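You operate a simulated robot arm through the tools that you are given. There is no shell and no other tool.

You run a simulated robot arm. Do the job below in one go: nothing can be reset, and whatever is moved stays where it is left.

Task
Froth the milk warm and pour nearly all of it on the coffee in the large round mug.
Fine: heat switch to warm, press the key, wait till it stops; lid off, jug back on its base. Set down upright: frother jug.

The check looks at the end state, three seconds after you hand in, the way a careful person would. Anything else that was tipped, shoved, dropped, spilled or broken makes it a failure. A push-on lid holds only when it is set on centred and level and pressed home; a screw cap is set on level and turned clockwise until tight.

Robot
A 6-joint arm with a two-finger gripper, fixed in place. Base frame: the origin is on the floor under the middle of its stand, x ahead of it, y to its left, z up. Lengths are in m, angles in rad, forces in N, time in s.
With the tool pointing down near the work surface it reaches from about 0.14 to 0.66 m from the base axis. Its first joint turns from -1.152 to 1.152 rad. Payload 2.45 kg.
The TCP is the grasp point between the finger pads, 0.03 m short of the fingertips. In the tool frame z runs along the fingers and y along their closing line. The gripper opens to 0.106 m; its body begins 0.079 m behind the TCP.
Orientation is told as [roll, pitch, yaw] about the base's x, y, z axes, in that order, counted from this pose: with the fingers straight down and closing along the base's y, the tool's x points along the base's -x, its y along +y and its z along -z.

Tools
- The arm moves only by the tool servo_tool. Its argument "motion" is a list of rows, each a list of 3 entries, a list of its own where there are three numbers: the shift along the tool's x, y, z in units of 100 mm (1.0 is 100 mm), then the turn, a rotation vector about the tool's x, y, z in units of 45 degrees (1.0 is 45 degrees), then the gripper command, from -1 (shut) to 1 (fully open), values between in proportion. In form: [[[dx, dy, dz], [wx, wy, wz], grip], ...]. A call has 1 to 20 rows; each row is the pose to reach, as a shift and turn from the pose commanded when the call began, along the tool's axes at that moment. A call with a number of a shift or a turn outside -1 to 1 is refused whole. Rows are played at 5 a second. More than 0.05 m and 0.15 rad between two rows, or a gripper value outside its range, and nothing of the call is played. Where a pose cannot be reached the arm comes as near as it can. A force on the tool above 90 N (or 10 N above the force at the start of the call, whichever is more), or a blocked arm, ends the call early, and 0.2 s more pass. Each finger travels about 0.153 m/s and halts on what it meets, pressing with about 44 N; the grip force reading is that of the motor and also rises with nothing between the fingers. The clock runs only during rows and for 0.2 s after the last one: add rows that repeat a pose to give the fingers time. The reply holds the time, the measured pose of the TCP, the force on the tool along the base axes, the opening and the grip force, in the units named above and with some noise, with the torque about the TCP (base axes, N m) and any sound that the robot's microphone picked up.
- Cameras (640 x 400 px; columns grow to the right, rows downward): "scene" is fixed at [0.0616, 0.4113, 1.4097]; the picture's right is [-0.74, -0.67, 0.00], its down [-0.34, 0.38, -0.86] and it looks along [0.58, -0.64, -0.51] (base axes); focal length 302 px, centre (320, 200). "wrist" rides on the gripper at [0.076, -0.002, -0.106] in the tool frame; the picture's right is [0.02, 1.00, 0.00], its down [-0.78, 0.02, -0.62] and it looks along [-0.62, 0.01, 0.78] (tool axes); focal length 247 px, centre (320, 200). There is no depth. A picture from a camera that has moved, and an enlarged one, comes with that camera's place and axes in the base frame and with its lens.
- snapshot(camera): a new picture of that camera. No time passes.
- inspect(camera, box): a new picture of the part [left, top, right, bottom] of that camera's present view, enlarged. No time passes.
- hand_in(): hands the job in; it is judged then, once.

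Places have to be worked out from the pictures, the camera data and where the tool is seen. Open the gripper and draw the arm clear of the work before you hand the job in, unless the task says otherwise.

The tools are called after "Call:" as name(argument=value, ...) on one line, values as JSON. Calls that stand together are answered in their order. servo_tool: Moves the arm, as the interface text tells. Its arguments: {"type":"object","properties":{"motion":{"type":"array","items":{"type":"array"}}},"required":["motion"]} The other tools are called the same way: snapshot (camera) takes a picture; inspect (camera, box) takes an enlarged picture of a part of a camera's view; hand_in () hands the job in.

At the start:

```text
clock: 0.0
eef_pos: [0.2722, -0.1769, 1.2708]
ee_rot: [-0.002, 0.0, 0.0]
ft_force: [-0.8, 0.8, 0.3]
torque: [0.02, 0.02, 0.01]
width: 0.106
grip_force: 0.0
```

scene: 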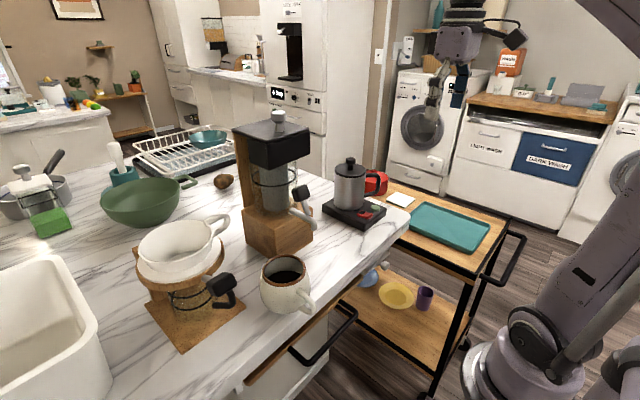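
wrist: 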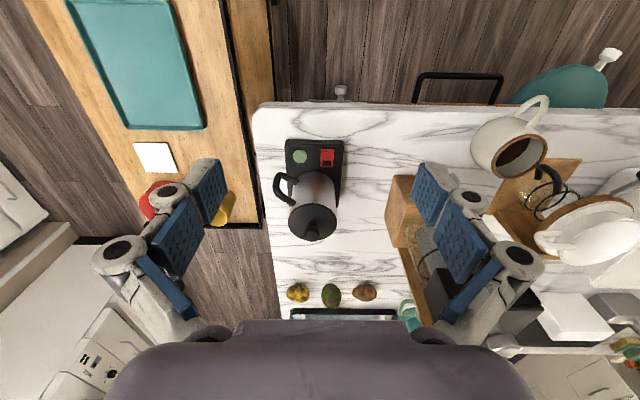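

I see the frother (steel jug on a black base with green key and red switch) and the coffee mug on the marble counter. I'll take enlarged views of both to work out their places.

Call:
inspect(camera="scene", box=[300, 140, 420, 240])

Call:
inspect(camera="scene", box=[220, 220, 360, 330])

Call:
inspect(camera="wrist", box=[240, 110, 400, 260])

Call:
inspect(camera="wrist", box=[440, 80, 600, 200])

```text
4.00 times, centred on (360, 190) of scene
camera zoom: at [0.0616, 0.4113, 1.4097], right [-0.74, -0.67, 0.0], down [-0.34, 0.38, -0.86], along [0.58, -0.64, -0.51], focal length 1207 px, centre (160, 240)
```

zoom: 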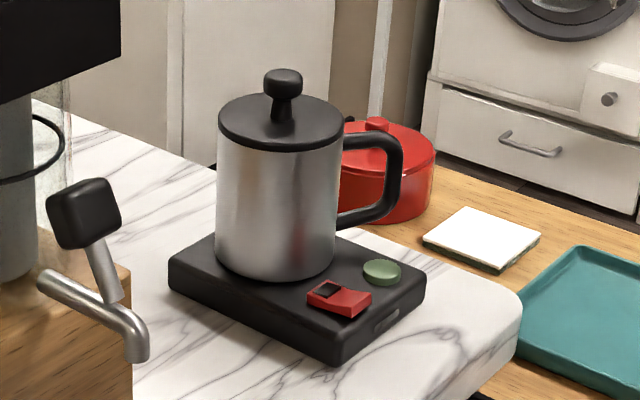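

```text
3.64 times, centred on (290, 275) of scene
camera zoom: at [0.0616, 0.4113, 1.4097], right [-0.74, -0.67, 0.0], down [-0.34, 0.38, -0.86], along [0.58, -0.64, -0.51], focal length 1098 px, centre (429, -73)
```

zoom: 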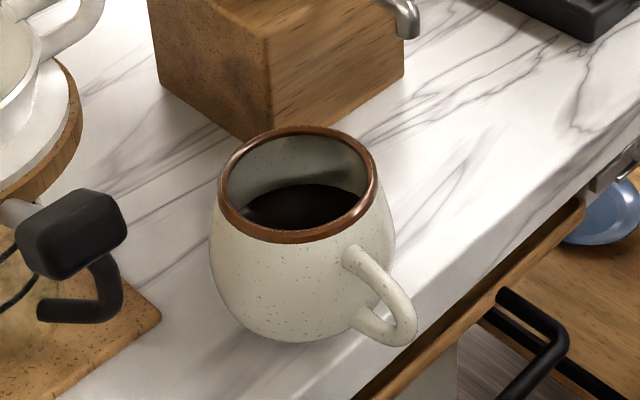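

```text
2.67 times, centred on (320, 185) of wrist
camera zoom: at [0.1955, -0.179, 1.3759], right [-0.02, 1.0, 0.0], down [0.78, 0.02, 0.62], along [0.62, 0.01, -0.78], focal length 659 px, centre (320, 240)
```

zoom: 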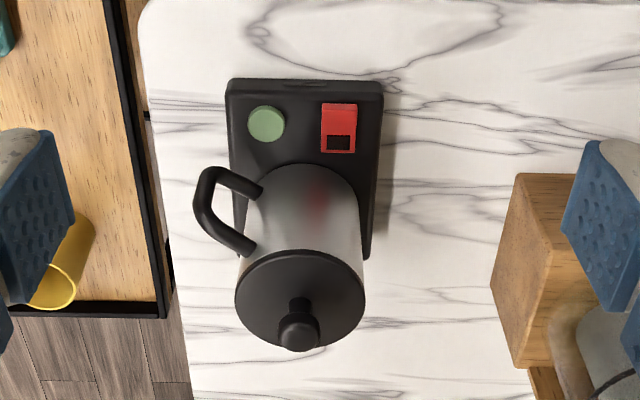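

```text
3.33 times, centred on (520, 140) of wrist
camera zoom: at [0.1955, -0.179, 1.3759], right [-0.02, 1.0, 0.0], down [0.78, 0.02, 0.62], along [0.62, 0.01, -0.78], focal length 823 px, centre (-347, 400)
```

zoom: 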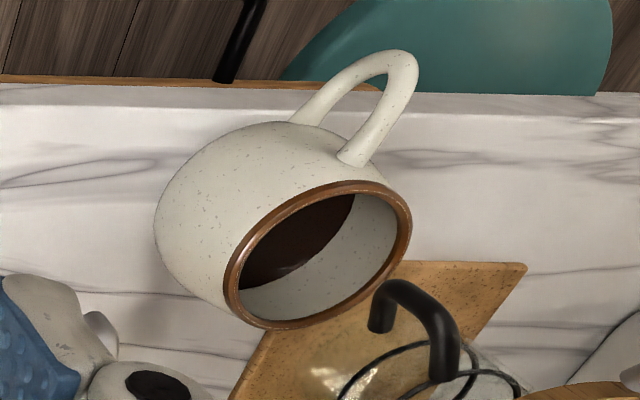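

The first estimates: jug axis near (0.495, -0.187) with its top at about z 1.07, key near (0.424, -0.215), switch near (0.422, -0.163), mug rim centre near (0.386, 0.152, 1.016). I'll move the wrist camera closer over the frother base, well above the jug, to read the switch and key.

Call:
servo_tool(motion=[[[-0.25, 0, 0.15], [0, 0, 0], 1], [[-0.5, 0, 0.3], [0, 0, 0], 1], [[-0.75, 0, 0.45], [0, 0, 0], 1], [[-0.95, 0, 0.6], [0, 0, 0], 1], [[-0.95, 0, 0.6], [0, 0, 0], 1]])

Call:
snapshot(camera="wrist")

Call:
snapshot(camera="scene")

```text
clock: 1.2
eef_pos: [0.3683, -0.1748, 1.2107]
ee_rot: [0.0, -0.001, 0.001]
ft_force: [0.1, 0.7, 0.5]
torque: [0.01, -0.01, -0.01]
width: 0.1059
grip_force: 0.1
```

```text
taken
camera wrist: at [0.2914, -0.177, 1.3152], right [-0.02, 1.0, 0.0], down [0.78, 0.02, 0.62], along [0.62, 0.01, -0.78], focal length 247 px, centre (320, 200)
```

wrist: 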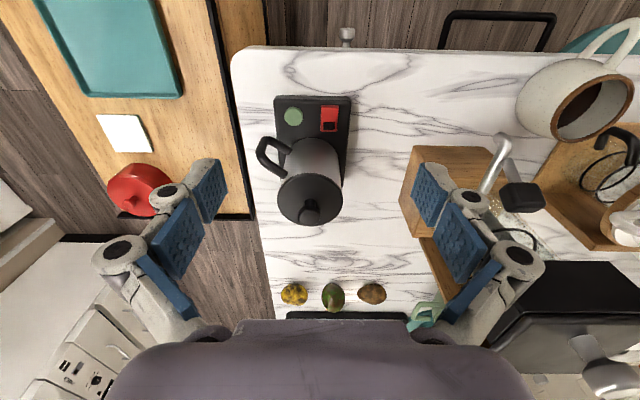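

```text
taken
```

scene: 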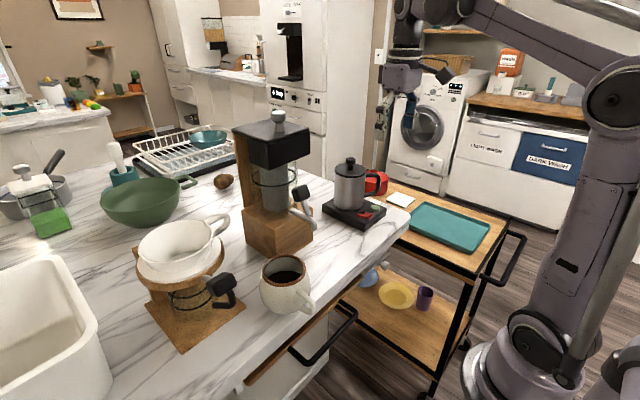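

The camera is now closer; I'll zoom on the switch and key to see the marks.

Call:
inspect(camera="wrist", box=[265, 85, 365, 150])

Call:
inspect(camera="wrist", box=[240, 80, 380, 240])

Call:
inspect(camera="scene", box=[365, 195, 395, 230])

Call:
inspect(camera="wrist", box=[500, 20, 640, 260])

```text
6.15 times, centred on (315, 118) of wrist
camera zoom: at [0.2914, -0.177, 1.3152], right [-0.02, 1.0, 0.0], down [0.78, 0.02, 0.62], along [0.62, 0.01, -0.78], focal length 1520 px, centre (351, 708)
```

zoom: 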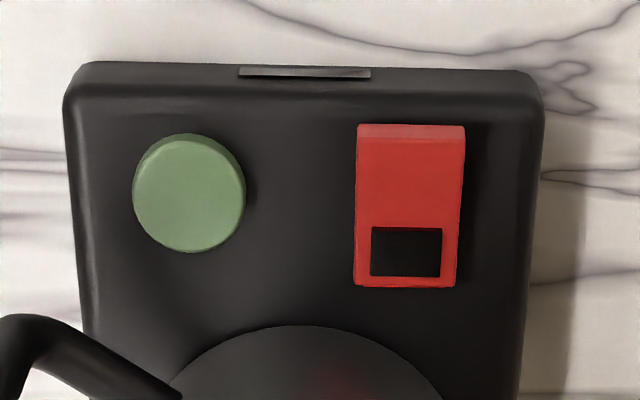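

```text
2.50 times, centred on (310, 160) of wrist
camera zoom: at [0.2914, -0.177, 1.3152], right [-0.02, 1.0, 0.0], down [0.78, 0.02, 0.62], along [0.62, 0.01, -0.78], focal length 617 px, centre (345, 300)
```

zoom: 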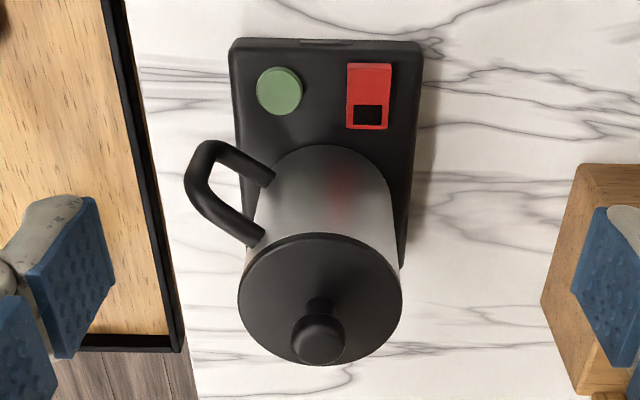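

```text
11.43 times, centred on (380, 212) of scene
camera zoom: at [0.0616, 0.4113, 1.4097], right [-0.74, -0.67, 0.0], down [-0.34, 0.38, -0.86], along [0.58, -0.64, -0.51], focal length 3450 px, centre (-366, 57)
```

zoom: 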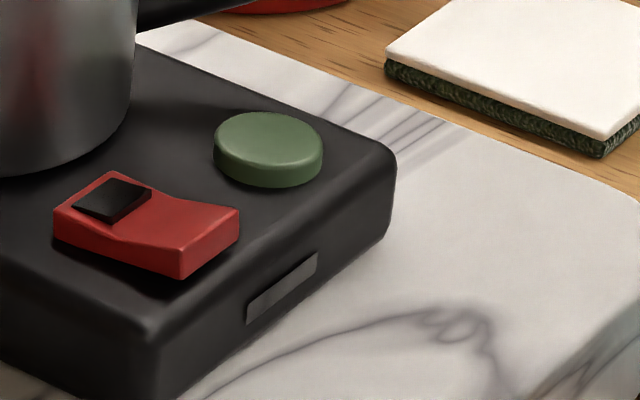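

```text
1.67 times, centred on (570, 140) of wrist
camera zoom: at [0.2914, -0.177, 1.3152], right [-0.02, 1.0, 0.0], down [0.78, 0.02, 0.62], along [0.62, 0.01, -0.78], focal length 412 px, centre (-97, 300)
```

zoom: 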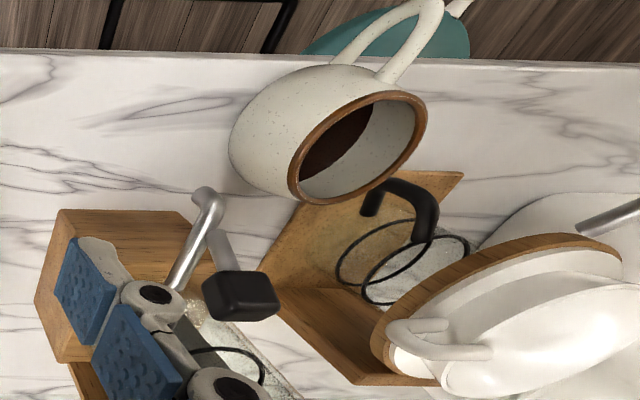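

The heat switch is a red rocker with one half carrying a black patch, and the key is the green disc. I'll zoom further to see which half of the rocker is down and whether the front insert is a lamp or label.

Call:
inspect(camera="scene", box=[367, 206, 389, 222])

Call:
inspect(camera="wrist", box=[315, 98, 345, 138])

Call:
inspect(camera="wrist", box=[290, 90, 345, 110])

```text
16.00 times, centred on (378, 214) of scene
camera zoom: at [0.0616, 0.4113, 1.4097], right [-0.74, -0.67, 0.0], down [-0.34, 0.38, -0.86], along [0.58, -0.64, -0.51], focal length 4830 px, centre (-608, -24)
```

zoom: 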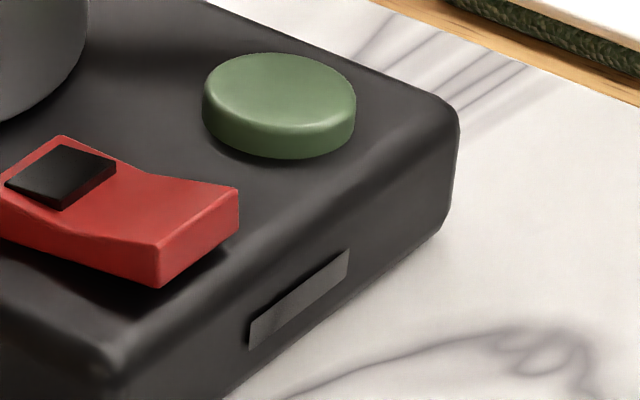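

```text
10.00 times, centred on (330, 118) of wrist
camera zoom: at [0.2914, -0.177, 1.3152], right [-0.02, 1.0, 0.0], down [0.78, 0.02, 0.62], along [0.62, 0.01, -0.78], focal length 2470 px, centre (220, 1020)
```

zoom: 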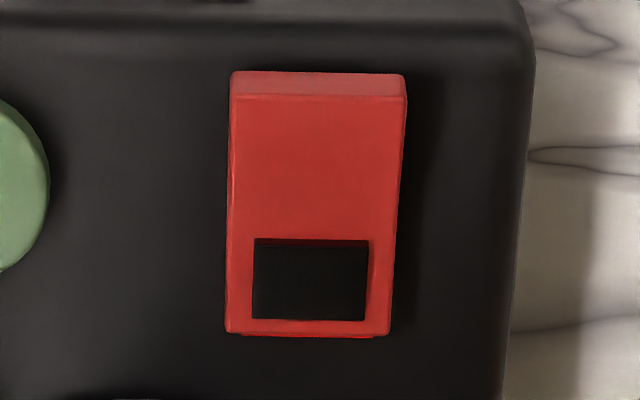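

```text
11.64 times, centred on (318, 100) of wrist
camera zoom: at [0.2914, -0.177, 1.3152], right [-0.02, 1.0, 0.0], down [0.78, 0.02, 0.62], along [0.62, 0.01, -0.78], focal length 2874 px, centre (349, 1364)
```

zoom: 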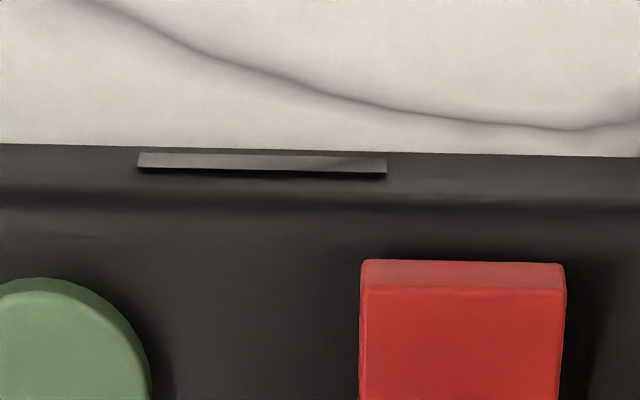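

The near (base-side) end of the rocker stands up and the black-pad end is down; the lamp strip on the front looks unlit. I'll close the gripper and come down over the near half of the rocker at about (0.405, -0.162), stopping well above it first.

Call:
servo_tool(motion=[[[-0.2, 0.07, 0.1], [0, 0, 0], -1], [[-0.38, 0.13, 0.3], [0, 0, 0], -1], [[-0.38, 0.13, 0.55], [0, 0, 0], -1], [[-0.38, 0.13, 0.8], [0, 0, 0], -1], [[-0.38, 0.13, 1.0], [0, 0, 0], -1], [[-0.38, 0.13, 1.0], [0, 0, 0], -1], [[-0.38, 0.13, 1.0], [0, 0, 0], -1]])

Call:
snapshot(camera="wrist")

Call:
snapshot(camera="scene")

```text
clock: 2.8
eef_pos: [0.4044, -0.1639, 1.1096]
ee_rot: [-0.001, -0.001, -0.001]
ft_force: [-0.6, 0.4, 0.3]
torque: [-0.01, 0.03, -0.01]
width: 0.0
grip_force: 28.3
```

```text
taken
camera wrist: at [0.3274, -0.1657, 1.2144], right [-0.02, 1.0, 0.0], down [0.78, 0.02, 0.62], along [0.62, 0.01, -0.78], focal length 247 px, centre (320, 200)
```

wrist: 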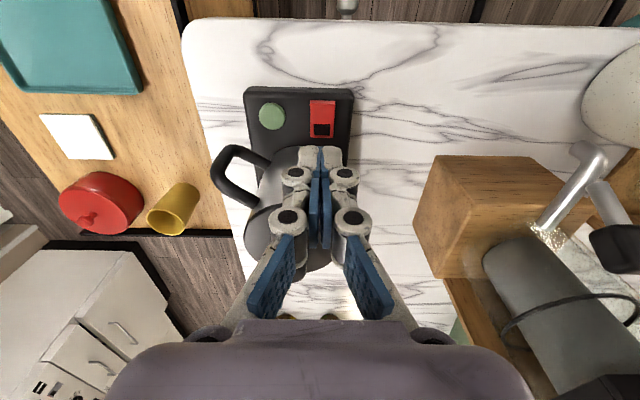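

```text
taken
```

scene: 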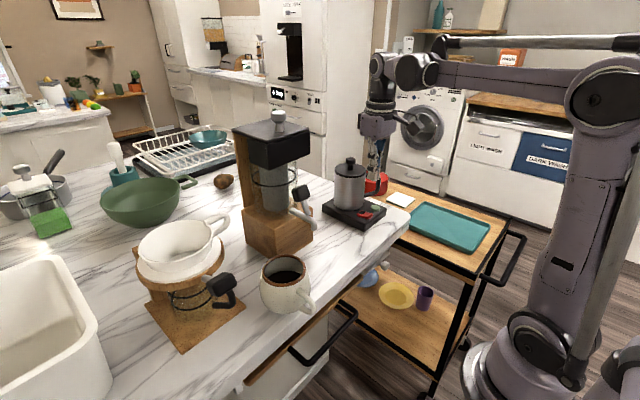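

The closed fingertips are above the switch. I'll zoom in to check the tip location in both views against my estimate before descending.

Call:
inspect(camera="scene", box=[320, 130, 420, 240])

Call:
inspect(camera="wrist", box=[220, 70, 400, 200])

```text
3.64 times, centred on (370, 185) of scene
camera zoom: at [0.0616, 0.4113, 1.4097], right [-0.74, -0.67, 0.0], down [-0.34, 0.38, -0.86], along [0.58, -0.64, -0.51], focal length 1098 px, centre (138, 254)
```

zoom: 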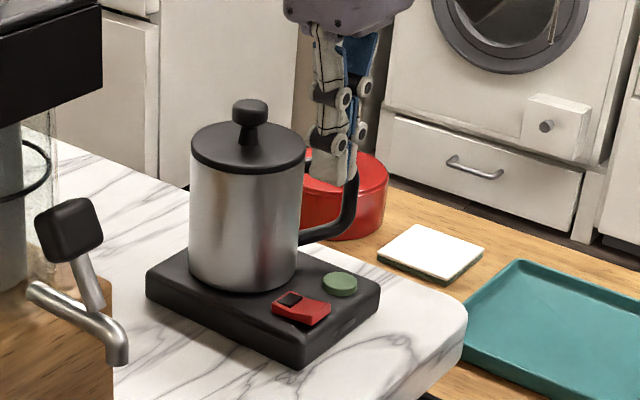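

```text
3.08 times, centred on (310, 135) of wrist
camera zoom: at [0.3274, -0.1657, 1.2144], right [-0.02, 1.0, 0.0], down [0.78, 0.02, 0.62], along [0.62, 0.01, -0.78], focal length 760 px, centre (351, 400)
```

zoom: 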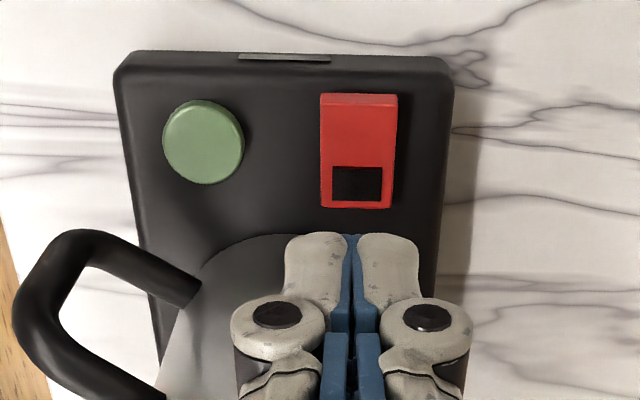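

Scene and wrist models agree with the tip location to a few mm. I descend to about 3 cm above the switch, then creep.

Call:
servo_tool(motion=[[[-0.03, 0.01, 0.25], [0, 0, 0], -1], [[-0.03, 0.01, 0.5], [0, 0, 0], -1], [[-0.03, 0.01, 0.75], [0, 0, 0], -1], [[-0.03, 0.01, 0.85], [0, 0, 0], -1], [[-0.03, 0.01, 0.85], [0, 0, 0], -1]])

Call:
inspect(camera="scene", box=[350, 180, 400, 230])

Call:
snapshot(camera="wrist")

```text
clock: 4.0
eef_pos: [0.4093, -0.1637, 1.0256]
ee_rot: [0.0, 0.0, -0.001]
ft_force: [-0.6, 0.3, -0.2]
torque: [0.0, 0.01, 0.0]
width: 0.0
grip_force: 29.2
```

```text
8.00 times, centred on (375, 205) of scene
camera zoom: at [0.0616, 0.4113, 1.4097], right [-0.74, -0.67, 0.0], down [-0.34, 0.38, -0.86], along [0.58, -0.64, -0.51], focal length 2415 px, centre (-120, 160)
```

zoom: 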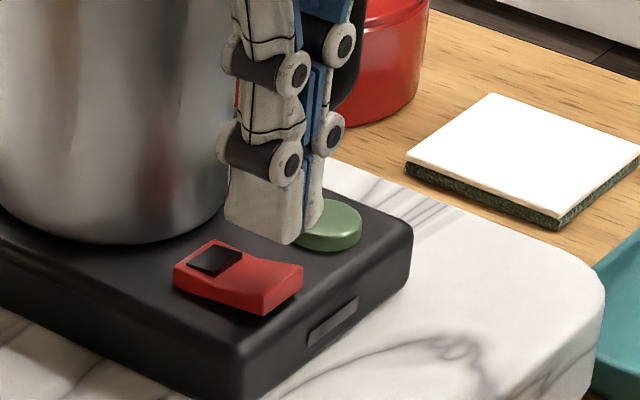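

```text
taken
camera wrist: at [0.3316, -0.1658, 1.1296], right [-0.02, 1.0, 0.0], down [0.78, 0.02, 0.62], along [0.62, 0.01, -0.78], focal length 247 px, centre (320, 200)
```

wrist: 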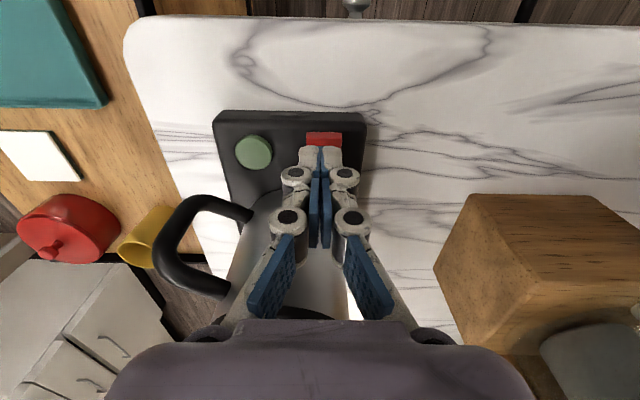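

The tips look about 2 cm above the raised near end of the rocker. I lower 1.6 cm and check the force.

Call:
servo_tool(motion=[[[0.0, 0.02, 0.08], [0, 0, 0], -1], [[0.0, 0.02, 0.16], [0, 0, 0], -1], [[0.0, 0.02, 0.16], [0, 0, 0], -1]])

Call:
inspect(camera="scene", box=[360, 195, 400, 225])

```text
clock: 4.8
eef_pos: [0.4082, -0.1624, 1.0085]
ee_rot: [-0.001, 0.0, 0.0]
ft_force: [0.2, -0.4, 0.5]
torque: [0.01, 0.0, -0.02]
width: 0.0001
grip_force: 28.6
```

```text
13.33 times, centred on (380, 210) of scene
camera zoom: at [0.0616, 0.4113, 1.4097], right [-0.74, -0.67, 0.0], down [-0.34, 0.38, -0.86], along [0.58, -0.64, -0.51], focal length 4025 px, centre (-480, 67)
```

zoom: 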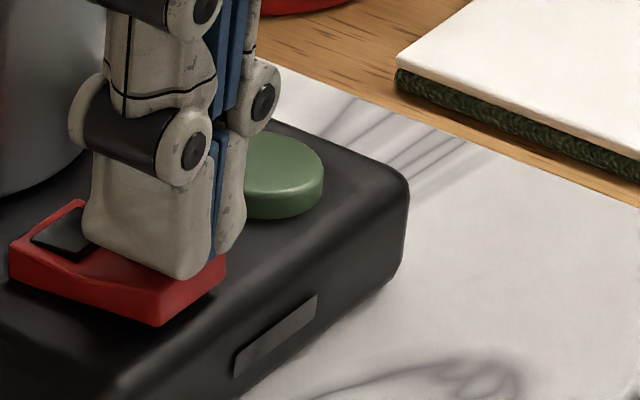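

Fingertips are right over the raised half with no contact yet (force ~0). I creep down further, 4 mm at a time.

Call:
servo_tool(motion=[[[0.02, 0.0, 0.02], [0, 0, 0], -1], [[0.02, 0.0, 0.04], [0, 0, 0], -1], [[0.02, 0.0, 0.04], [0, 0, 0], -1]])

Call:
servo_tool(motion=[[[0.0, 0.0, 0.02], [0, 0, 0], -1], [[0.0, 0.0, 0.04], [0, 0, 0], -1], [[0.0, 0.0, 0.04], [0, 0, 0], -1]])

Call:
inspect(camera="scene", box=[360, 195, 400, 225])

```text
clock: 5.6
eef_pos: [0.4074, -0.1612, 1.0048]
ee_rot: [-0.003, -0.001, 0.0]
ft_force: [0.7, 0.2, 0.0]
torque: [0.04, 0.04, -0.04]
width: 0.0
grip_force: 28.8
```

```text
clock: 6.4
eef_pos: [0.4067, -0.1618, 1.0053]
ee_rot: [0.0, 0.0, 0.0]
ft_force: [-5.6, 1.4, 76.2]
torque: [0.06, -0.7, 0.02]
width: 0.006
grip_force: 28.4
```

```text
13.33 times, centred on (380, 210) of scene
camera zoom: at [0.0605, 0.4118, 1.4096], right [-0.74, -0.67, 0.0], down [-0.34, 0.38, -0.86], along [0.58, -0.64, -0.51], focal length 4025 px, centre (-480, 67)
```

zoom: 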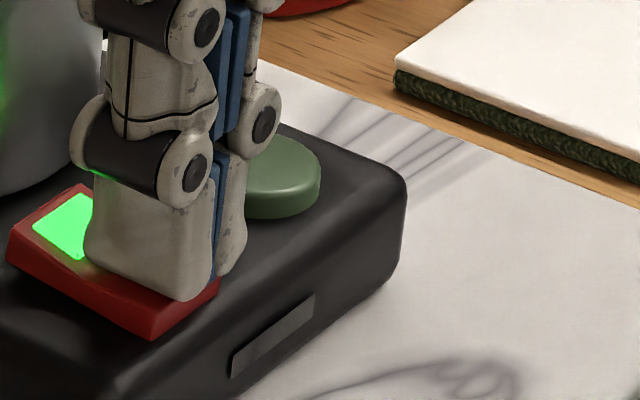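

The rocker flipped and its pad lit up green, so the heat is now on; the force is 76 N. I lift off straight up and look at the switch.

Call:
servo_tool(motion=[[[0.0, 0.0, -0.15], [0, 0, 0], -1], [[0.0, 0.0, -0.4], [0, 0, 0], -1], [[0.0, 0.0, -0.6], [0, 0, 0], -1], [[0.0, 0.0, -0.6], [0, 0, 0], -1]])

Call:
inspect(camera="scene", box=[360, 195, 400, 225])

Call:
snapshot(camera="wrist")

```text
clock: 7.4
eef_pos: [0.4059, -0.1615, 1.0612]
ee_rot: [-0.002, 0.0, 0.001]
ft_force: [-0.3, -0.2, 1.1]
torque: [-0.03, 0.02, 0.0]
width: 0.0
grip_force: 28.7
```

```text
13.33 times, centred on (380, 210) of scene
camera zoom: at [0.0616, 0.4113, 1.4097], right [-0.74, -0.67, 0.0], down [-0.34, 0.38, -0.86], along [0.58, -0.64, -0.51], focal length 4025 px, centre (-480, 67)
```

zoom: 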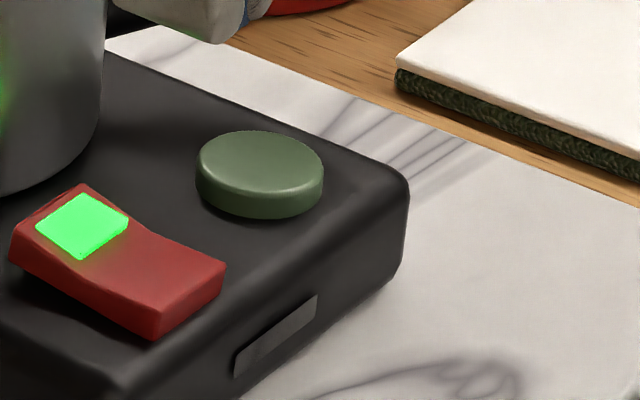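

```text
taken
camera wrist: at [0.3296, -0.1636, 1.1673], right [-0.02, 1.0, 0.0], down [0.78, 0.02, 0.62], along [0.62, 0.01, -0.78], focal length 247 px, centre (320, 200)
```

wrist: 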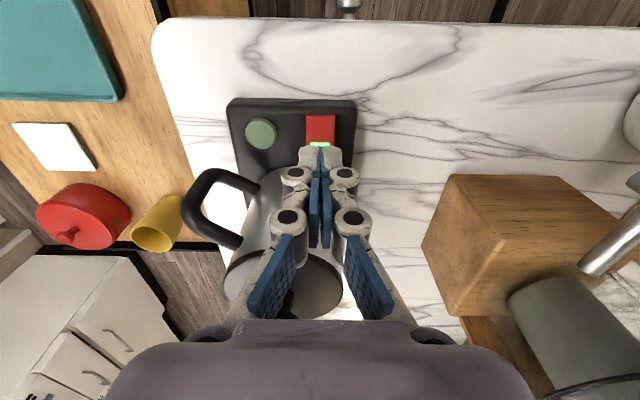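

The switch's pad is lit green (heat on). Next is the key at about (0.415, -0.2125, top z 0.970): I move over it and down to just above.

Call:
servo_tool(motion=[[[-0.03, -0.25, 0], [0, 0, 0], -1], [[-0.07, -0.51, 0], [0, 0, 0], -1], [[-0.07, -0.51, 0.25], [0, 0, 0], -1], [[-0.07, -0.51, 0.48], [0, 0, 0], -1], [[-0.07, -0.51, 0.48], [0, 0, 0], -1]])

Call:
inspect(camera="scene", box=[360, 190, 400, 220])

Call:
snapshot(camera="wrist")

```text
clock: 8.6
eef_pos: [0.4141, -0.2123, 1.0143]
ee_rot: [-0.001, -0.002, -0.001]
ft_force: [-0.5, 0.4, 0.0]
torque: [-0.01, -0.02, 0.03]
width: 0.0001
grip_force: 28.3
```

```text
13.33 times, centred on (380, 205) of scene
camera zoom: at [0.0616, 0.4113, 1.4097], right [-0.74, -0.67, 0.0], down [-0.34, 0.38, -0.86], along [0.58, -0.64, -0.51], focal length 4025 px, centre (-480, 133)
```

zoom: 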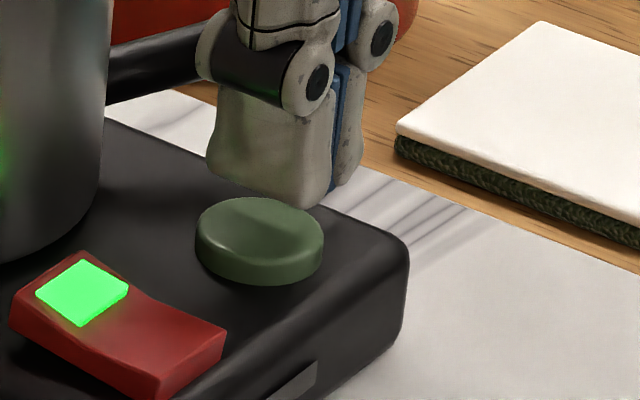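

```text
taken
camera wrist: at [0.3368, -0.2139, 1.1199], right [-0.02, 1.0, 0.0], down [0.78, 0.02, 0.62], along [0.62, 0.01, -0.78], focal length 247 px, centre (320, 200)
```

wrist: 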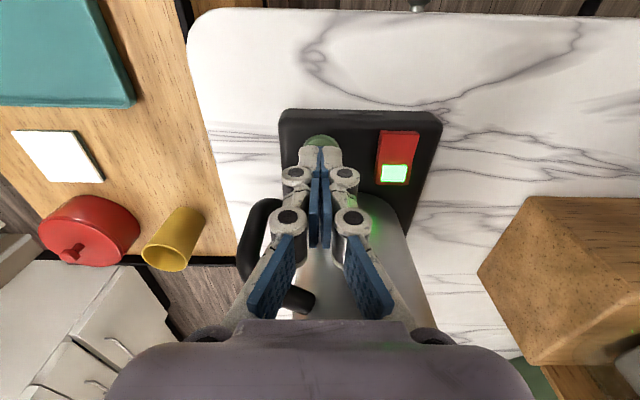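

The tips are centred above the key. I creep down to press it.

Call:
servo_tool(motion=[[[0.0, 0.0, 0.03], [0, 0, 0], -1], [[0.0, 0.0, 0.06], [0, 0, 0], -1], [[0.0, 0.0, 0.06], [0, 0, 0], -1]])

Call:
servo_tool(motion=[[[0.0, 0.0, 0.02], [0, 0, 0], -1], [[0.0, 0.0, 0.04], [0, 0, 0], -1]])

Call:
inspect(camera="scene", box=[360, 190, 400, 220])

```text
clock: 9.4
eef_pos: [0.4145, -0.2132, 1.0078]
ee_rot: [-0.002, 0.0, 0.001]
ft_force: [-0.2, -0.1, 0.3]
torque: [-0.01, 0.02, -0.01]
width: 0.0
grip_force: 28.4
```

```text
clock: 10.0
eef_pos: [0.414, -0.2131, 1.0041]
ee_rot: [0.0, 0.001, 0.001]
ft_force: [0.1, -0.4, -0.1]
torque: [0.01, -0.05, 0.0]
width: 0.0002
grip_force: 28.4
```

```text
13.33 times, centred on (380, 205) of scene
camera zoom: at [0.0616, 0.4113, 1.4097], right [-0.74, -0.67, 0.0], down [-0.34, 0.38, -0.86], along [0.58, -0.64, -0.51], focal length 4025 px, centre (-480, 133)
```

zoom: 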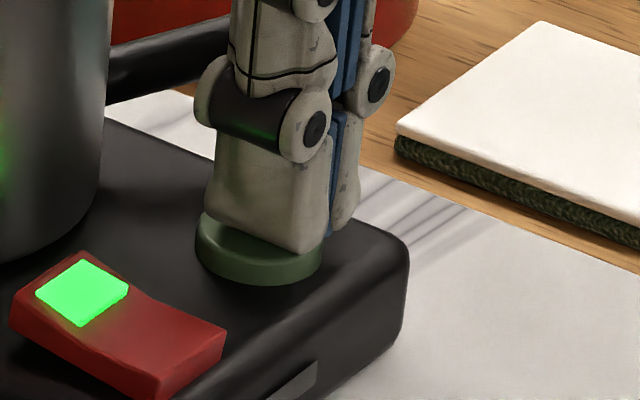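

The tips are just touching the key with no force yet; I press in small steps.

Call:
servo_tool(motion=[[[0.0, 0.0, 0.015], [0, 0, 0], -1], [[0.0, 0.0, 0.03], [0, 0, 0], -1]])

Call:
inspect(camera="scene", box=[350, 180, 400, 220])

```text
clock: 10.6
eef_pos: [0.4132, -0.2128, 1.0002]
ee_rot: [-0.001, 0.0, 0.0]
ft_force: [-0.4, -0.5, 0.9]
torque: [0.01, -0.01, -0.03]
width: 0.0057
grip_force: 28.8
```

```text
10.00 times, centred on (375, 200) of scene
camera zoom: at [0.0616, 0.4113, 1.4097], right [-0.74, -0.67, 0.0], down [-0.34, 0.38, -0.86], along [0.58, -0.64, -0.51], focal length 3018 px, centre (-230, 200)
```

zoom: 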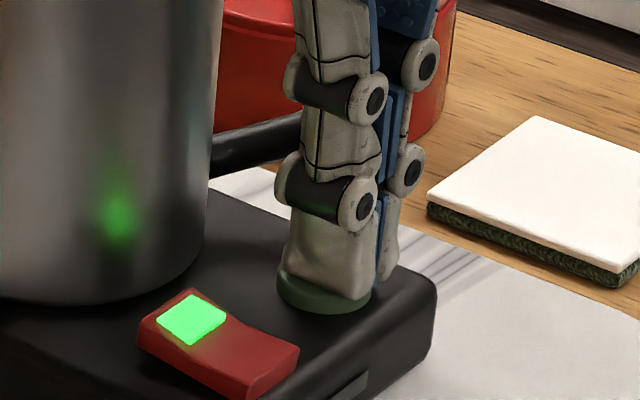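

Contact is starting (slight finger spread, ~1 N). I press 3 mm further.

Call:
servo_tool(motion=[[[0.0, 0.0, 0.015], [0, 0, 0], -1], [[0.0, 0.0, 0.03], [0, 0, 0], -1]])

Call:
inspect(camera="scene", box=[350, 180, 400, 220])

```text
clock: 11.2
eef_pos: [0.4128, -0.2122, 0.9979]
ee_rot: [-0.001, 0.0, 0.001]
ft_force: [1.3, -2.3, 5.3]
torque: [-0.06, -0.02, -0.02]
width: 0.0061
grip_force: 28.4
heard: click
```

```text
10.00 times, centred on (375, 200) of scene
camera zoom: at [0.0616, 0.4113, 1.4097], right [-0.74, -0.67, 0.0], down [-0.34, 0.38, -0.86], along [0.58, -0.64, -0.51], focal length 3018 px, centre (-230, 200)
```

zoom: 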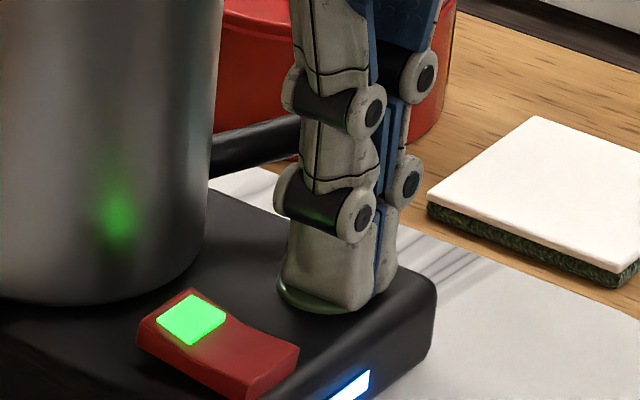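

A click was heard and the front lamp lit, so the frother is running. I lift straight up off the key and look at the lamp.

Call:
servo_tool(motion=[[[0.0, 0.0, -0.2], [0, 0, 0], -1], [[0.0, 0.0, -0.5], [0, 0, 0], -1], [[0.0, 0.0, -0.9], [0, 0, 0], -1], [[0.0, 0.0, -1.0], [0, 0, 0], -1]])

Call:
inspect(camera="scene", box=[340, 150, 410, 230])

Call:
snapshot(camera="wrist")

```text
clock: 12.2
eef_pos: [0.4139, -0.212, 1.0977]
ee_rot: [-0.002, 0.001, -0.001]
ft_force: [-0.1, 0.1, -0.2]
torque: [0.01, 0.0, -0.01]
width: 0.0001
grip_force: 29.0
```

```text
5.00 times, centred on (375, 190) of scene
camera zoom: at [0.0616, 0.4113, 1.4097], right [-0.74, -0.67, 0.0], down [-0.34, 0.38, -0.86], along [0.58, -0.64, -0.51], focal length 1509 px, centre (45, 250)
```

zoom: 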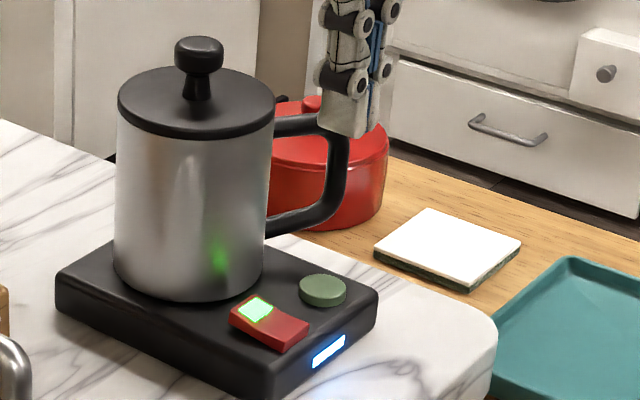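

```text
taken
camera wrist: at [0.3369, -0.2148, 1.2026], right [-0.02, 1.0, 0.0], down [0.78, 0.02, 0.62], along [0.62, 0.01, -0.78], focal length 247 px, centre (320, 200)
```

wrist: 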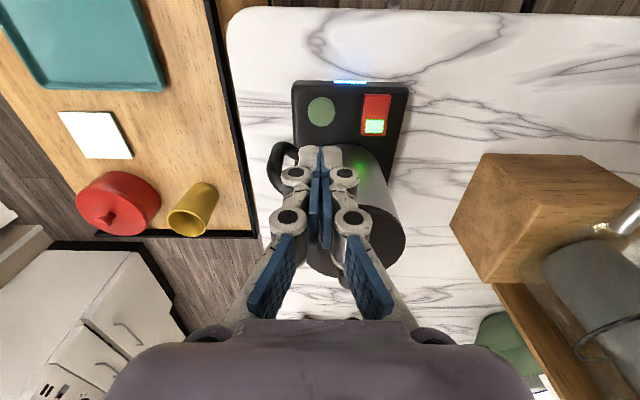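

The frother is running (front lamp lit blue-white, heat pad green). While it works I rise, open the gripper and move above the lid knob, which I place at about (0.490, -0.187, top z 1.098).

Call:
servo_tool(motion=[[[0, 0, -0.4], [0, 0, 0], -1], [[0, 0, -0.7], [0, 0, 0], 0], [[-0.3, 0.1, -0.7], [0, 0, 0], 0.3], [[-0.6, 0.2, -0.7], [0, 0, 0], 0.3], [[-0.76, 0.25, -0.7], [0, 0, 0], 0.3], [[-0.76, 0.25, -0.7], [0, 0, 0], 0.3]])

Call:
snapshot(camera="wrist")

Call:
snapshot(camera="scene")

```text
clock: 13.6
eef_pos: [0.4879, -0.1861, 1.1686]
ee_rot: [-0.002, -0.001, 0.001]
ft_force: [0.9, -0.2, -0.5]
torque: [-0.01, 0.01, 0.02]
width: 0.0689
grip_force: 0.1
```

```text
taken
camera wrist: at [0.4117, -0.1885, 1.2731], right [-0.02, 1.0, 0.0], down [0.78, 0.02, 0.62], along [0.62, 0.01, -0.78], focal length 247 px, centre (320, 200)
```

wrist: 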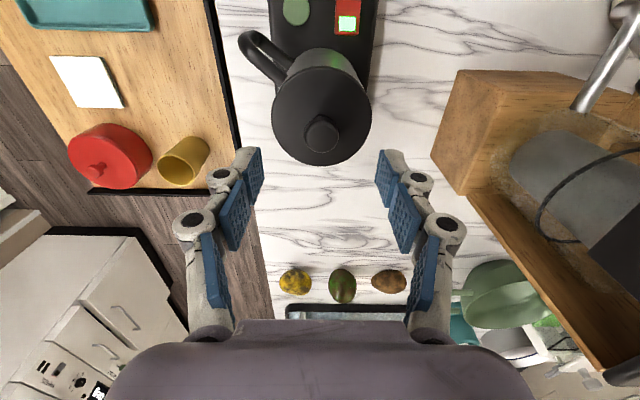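

```text
taken
```

scene: 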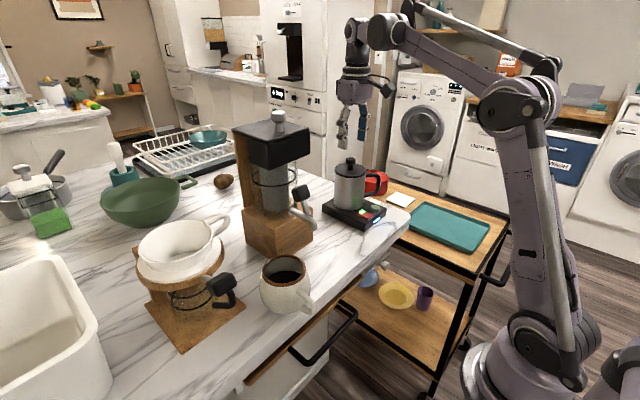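

The knob lies right below the TCP (my ray gives (0.488, -0.186)). I check whether the frother is still running.

Call:
inspect(camera="scene", box=[320, 100, 420, 240])

Call:
servo_tool(motion=[[[0, 0, 0], [0, 0, 0], 0.3], [[0, 0, 0], [0, 0, 0], 0.3], [[0, 0, 0], [0, 0, 0], 0.3], [[0, 0, 0], [0, 0, 0], 0.3], [[0, 0, 0], [0, 0, 0], 0.3], [[0, 0, 0], [0, 0, 0], 0.3], [[0, 0, 0], [0, 0, 0], 0.3], [[0, 0, 0], [0, 0, 0], 0.3], [[0, 0, 0], [0, 0, 0], 0.3], [[0, 0, 0], [0, 0, 0], 0.3]])

Call:
inspect(camera="scene", box=[320, 100, 420, 240])

```text
2.86 times, centred on (370, 170) of scene
camera zoom: at [0.0616, 0.4113, 1.4097], right [-0.74, -0.67, 0.0], down [-0.34, 0.38, -0.86], along [0.58, -0.64, -0.51], focal length 862 px, centre (177, 286)
```

zoom: 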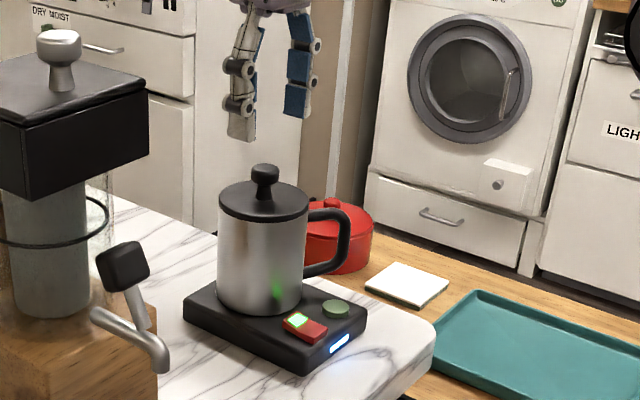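

```text
clock: 15.8
eef_pos: [0.489, -0.1881, 1.1683]
ee_rot: [-0.001, 0.002, 0.001]
ft_force: [0.6, 0.5, -0.3]
torque: [0.0, -0.01, 0.0]
width: 0.0689
grip_force: 0.0
```

```text
2.86 times, centred on (370, 170) of scene
camera zoom: at [0.0616, 0.4113, 1.4097], right [-0.74, -0.67, 0.0], down [-0.34, 0.38, -0.86], along [0.58, -0.64, -0.51], focal length 862 px, centre (177, 286)
```

zoom: 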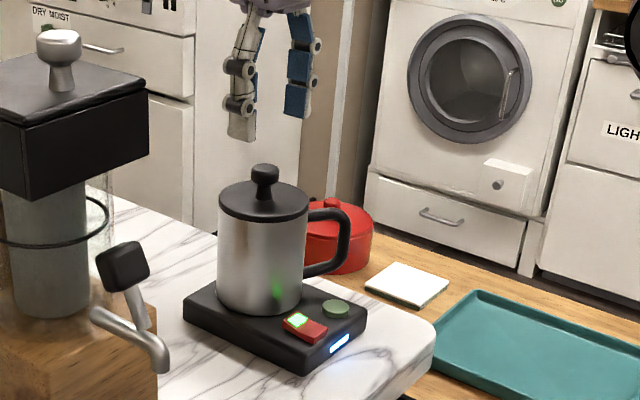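

The front lamp is still lit, so it is still running. I wait in place.

Call:
servo_tool(motion=[[[0, 0, 0], [0, 0, 0], 0.3], [[0, 0, 0], [0, 0, 0], 0.3], [[0, 0, 0], [0, 0, 0], 0.3], [[0, 0, 0], [0, 0, 0], 0.3], [[0, 0, 0], [0, 0, 0], 0.3], [[0, 0, 0], [0, 0, 0], 0.3], [[0, 0, 0], [0, 0, 0], 0.3], [[0, 0, 0], [0, 0, 0], 0.3], [[0, 0, 0], [0, 0, 0], 0.3], [[0, 0, 0], [0, 0, 0], 0.3], [[0, 0, 0], [0, 0, 0], 0.3], [[0, 0, 0], [0, 0, 0], 0.3], [[0, 0, 0], [0, 0, 0], 0.3], [[0, 0, 0], [0, 0, 0], 0.3], [[0, 0, 0], [0, 0, 0], 0.3], [[0, 0, 0], [0, 0, 0], 0.3], [[0, 0, 0], [0, 0, 0], 0.3], [[0, 0, 0], [0, 0, 0], 0.3], [[0, 0, 0], [0, 0, 0], 0.3], [[0, 0, 0], [0, 0, 0], 0.3]])

Call:
inspect(camera="scene", box=[320, 100, 420, 240])

```text
clock: 20.0
eef_pos: [0.4887, -0.1874, 1.1683]
ee_rot: [-0.001, 0.0, 0.0]
ft_force: [0.3, 0.6, 0.3]
torque: [-0.01, -0.04, 0.0]
width: 0.0689
grip_force: 0.1
```

```text
2.86 times, centred on (370, 170) of scene
camera zoom: at [0.0616, 0.4113, 1.4097], right [-0.74, -0.67, 0.0], down [-0.34, 0.38, -0.86], along [0.58, -0.64, -0.51], focal length 862 px, centre (177, 286)
```

zoom: 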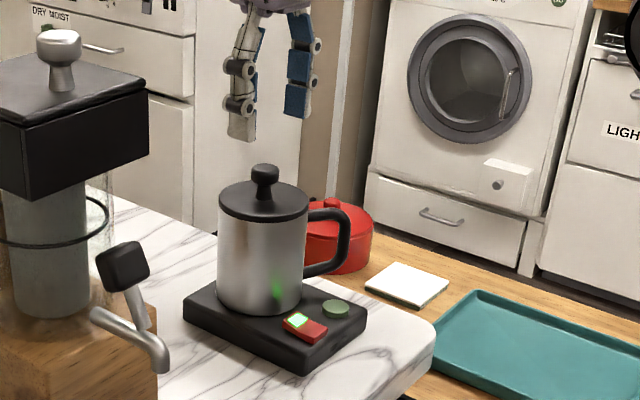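

The front lamp has gone out, so the frothing cycle has ended and the heat pad is still lit. I now lower the open fingers around the knob, with tips about 6 mm above the lid, and look before closing.

Call:
servo_tool(motion=[[[0, 0, 0.2], [0, 0, 0], 0.2], [[0, 0, 0.4], [0, 0, 0], 0.2], [[0, 0, 0.55], [0, 0, 0], 0.2], [[0, 0, 0.61], [0, 0, 0], 0.2], [[0, 0, 0.61], [0, 0, 0], 0.2]])

Call:
inspect(camera="scene", box=[325, 130, 395, 200])

Call:
snapshot(camera="wrist")

```text
clock: 21.2
eef_pos: [0.4892, -0.1876, 1.1073]
ee_rot: [0.0, 0.0, 0.0]
ft_force: [0.0, 0.6, 0.1]
torque: [0.0, 0.02, 0.02]
width: 0.0635
grip_force: 0.1
```

```text
5.71 times, centred on (360, 165) of scene
camera zoom: at [0.0616, 0.4113, 1.4097], right [-0.74, -0.67, 0.0], down [-0.34, 0.38, -0.86], along [0.58, -0.64, -0.51], focal length 1725 px, centre (91, 400)
```

zoom: 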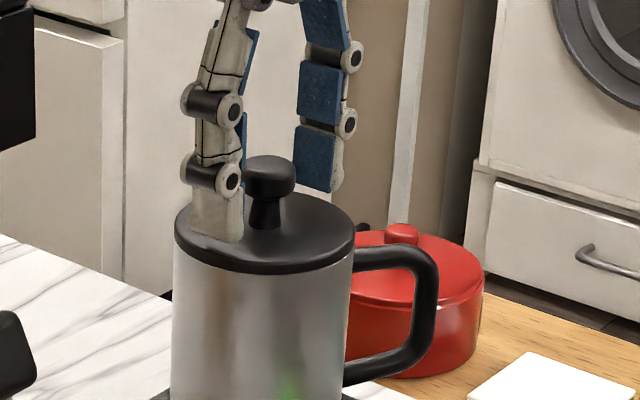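

```text
taken
camera wrist: at [0.4126, -0.1885, 1.2124], right [-0.02, 1.0, 0.0], down [0.78, 0.02, 0.62], along [0.62, 0.01, -0.78], focal length 247 px, centre (320, 200)
```

wrist: 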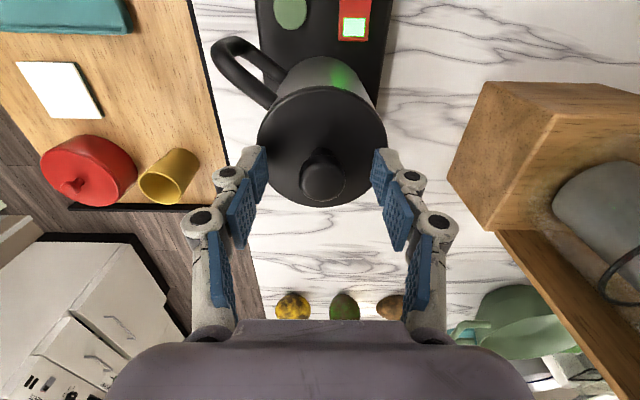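

The knob sits centred between the fingers. I close on it and check the grip.

Call:
servo_tool(motion=[[[0.01, 0.0, 0], [0, 0, 0], -0.3], [[0.01, 0.0, 0], [0, 0, 0], -1], [[0.01, 0, 0], [0, 0, 0], -1], [[0.01, 0, 0], [0, 0, 0], -1]])

Call:
inspect(camera="scene", box=[325, 130, 395, 200])

```text
clock: 22.2
eef_pos: [0.4888, -0.1872, 1.1067]
ee_rot: [-0.003, -0.001, 0.001]
ft_force: [0.0, 0.7, 0.3]
torque: [0.02, 0.02, 0.02]
width: 0.0232
grip_force: 43.9
heard: snap
```

```text
5.71 times, centred on (360, 165) of scene
camera zoom: at [0.0616, 0.4113, 1.4097], right [-0.74, -0.67, 0.0], down [-0.34, 0.38, -0.86], along [0.58, -0.64, -0.51], focal length 1725 px, centre (91, 400)
```

zoom: 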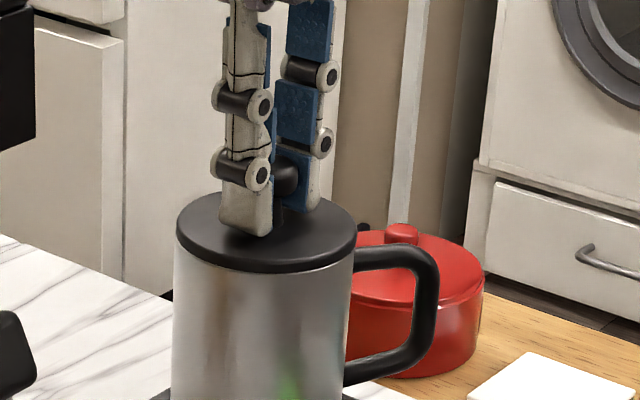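

The fingers hold the knob (width 0.023, 44 N). I lift slowly and check that only the lid comes up.

Call:
servo_tool(motion=[[[0, 0, -0.05], [0, 0, 0], -1], [[0, 0, -0.12], [0, 0, 0], -1], [[0, 0, -0.2], [0, 0, 0], -1], [[0, 0, -0.3], [0, 0, 0], -1], [[0, 0, -0.3], [0, 0, 0], -1]])

Call:
inspect(camera="scene", box=[320, 110, 420, 230])

Call:
snapshot(camera="wrist")

```text
clock: 23.4
eef_pos: [0.4875, -0.187, 1.1374]
ee_rot: [-0.002, 0.0, 0.0]
ft_force: [0.5, 0.7, -0.5]
torque: [-0.02, 0.03, 0.03]
width: 0.023
grip_force: 44.2
```

```text
3.33 times, centred on (370, 170) of scene
camera zoom: at [0.0616, 0.4113, 1.4097], right [-0.74, -0.67, 0.0], down [-0.34, 0.38, -0.86], along [0.58, -0.64, -0.51], focal length 1006 px, centre (153, 300)
```

zoom: 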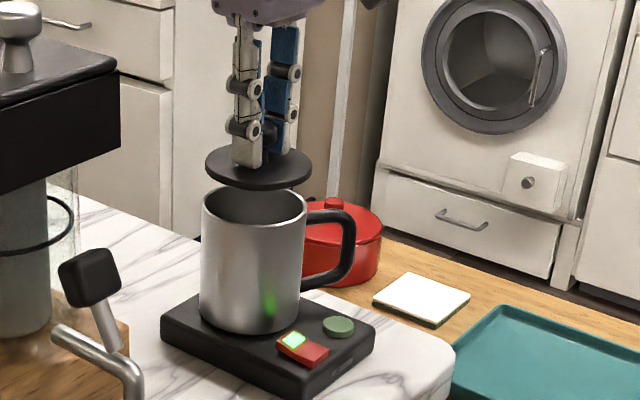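

```text
taken
camera wrist: at [0.4111, -0.1893, 1.2423], right [-0.02, 1.0, 0.0], down [0.78, 0.02, 0.62], along [0.62, 0.01, -0.78], focal length 247 px, centre (320, 200)
```

wrist: 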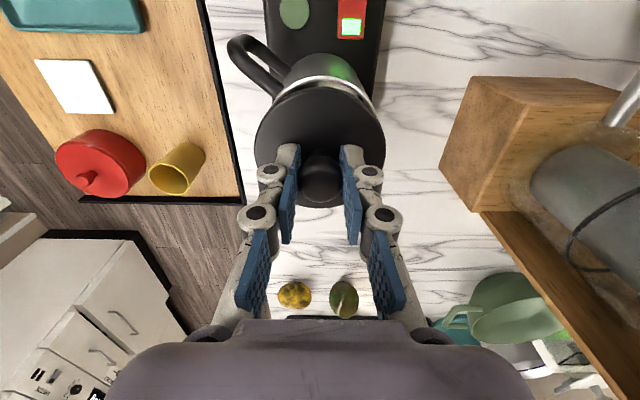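

The lid came off cleanly. I'll carry it up and over to a free patch of counter at about (0.40, -0.07), between the frother and the coffee machine.

Call:
servo_tool(motion=[[[0, 0, -0.3], [0, 0, 0], -1], [[0, 0, -0.5], [0, 0, 0], -1], [[0.2, 0.15, -0.5], [0, 0, 0], -1], [[0.4, 0.4, -0.5], [0, 0, 0], -1], [[0.6, 0.65, -0.5], [0, 0, 0], -1], [[0.8, 0.9, -0.5], [0, 0, 0], -1], [[0.87, 1.0, -0.5], [0, 0, 0], -1], [[0.87, 1.0, -0.5], [0, 0, 0], -1]])

Call:
snapshot(camera="wrist")

Call:
snapshot(camera="scene")

```text
clock: 25.2
eef_pos: [0.4023, -0.0868, 1.1872]
ee_rot: [-0.002, -0.001, -0.001]
ft_force: [-0.1, 0.3, -1.2]
torque: [0.02, 0.01, -0.01]
width: 0.0236
grip_force: 43.6
```

```text
taken
camera wrist: at [0.3246, -0.0886, 1.292], right [-0.02, 1.0, 0.0], down [0.78, 0.02, 0.62], along [0.62, 0.01, -0.78], focal length 247 px, centre (320, 200)
```

wrist: 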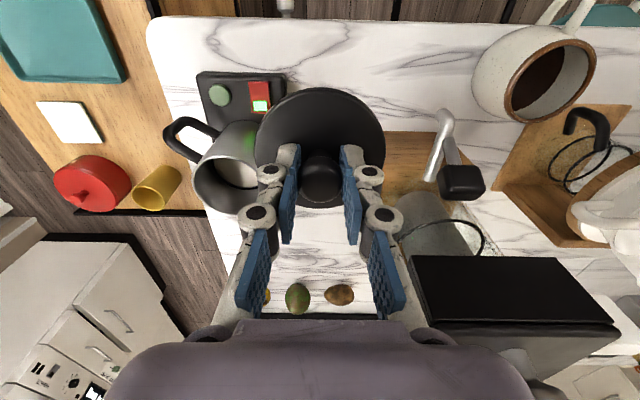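

```text
taken
```

scene: 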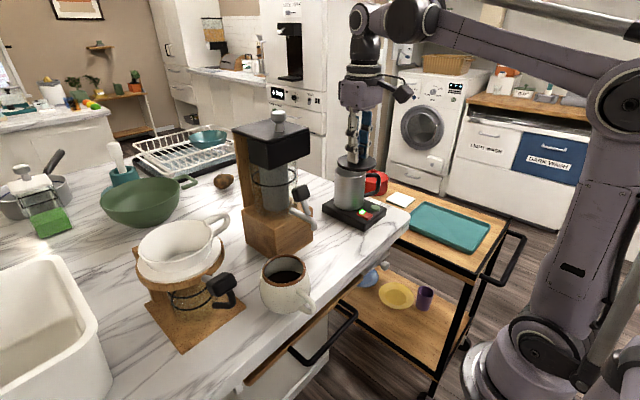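

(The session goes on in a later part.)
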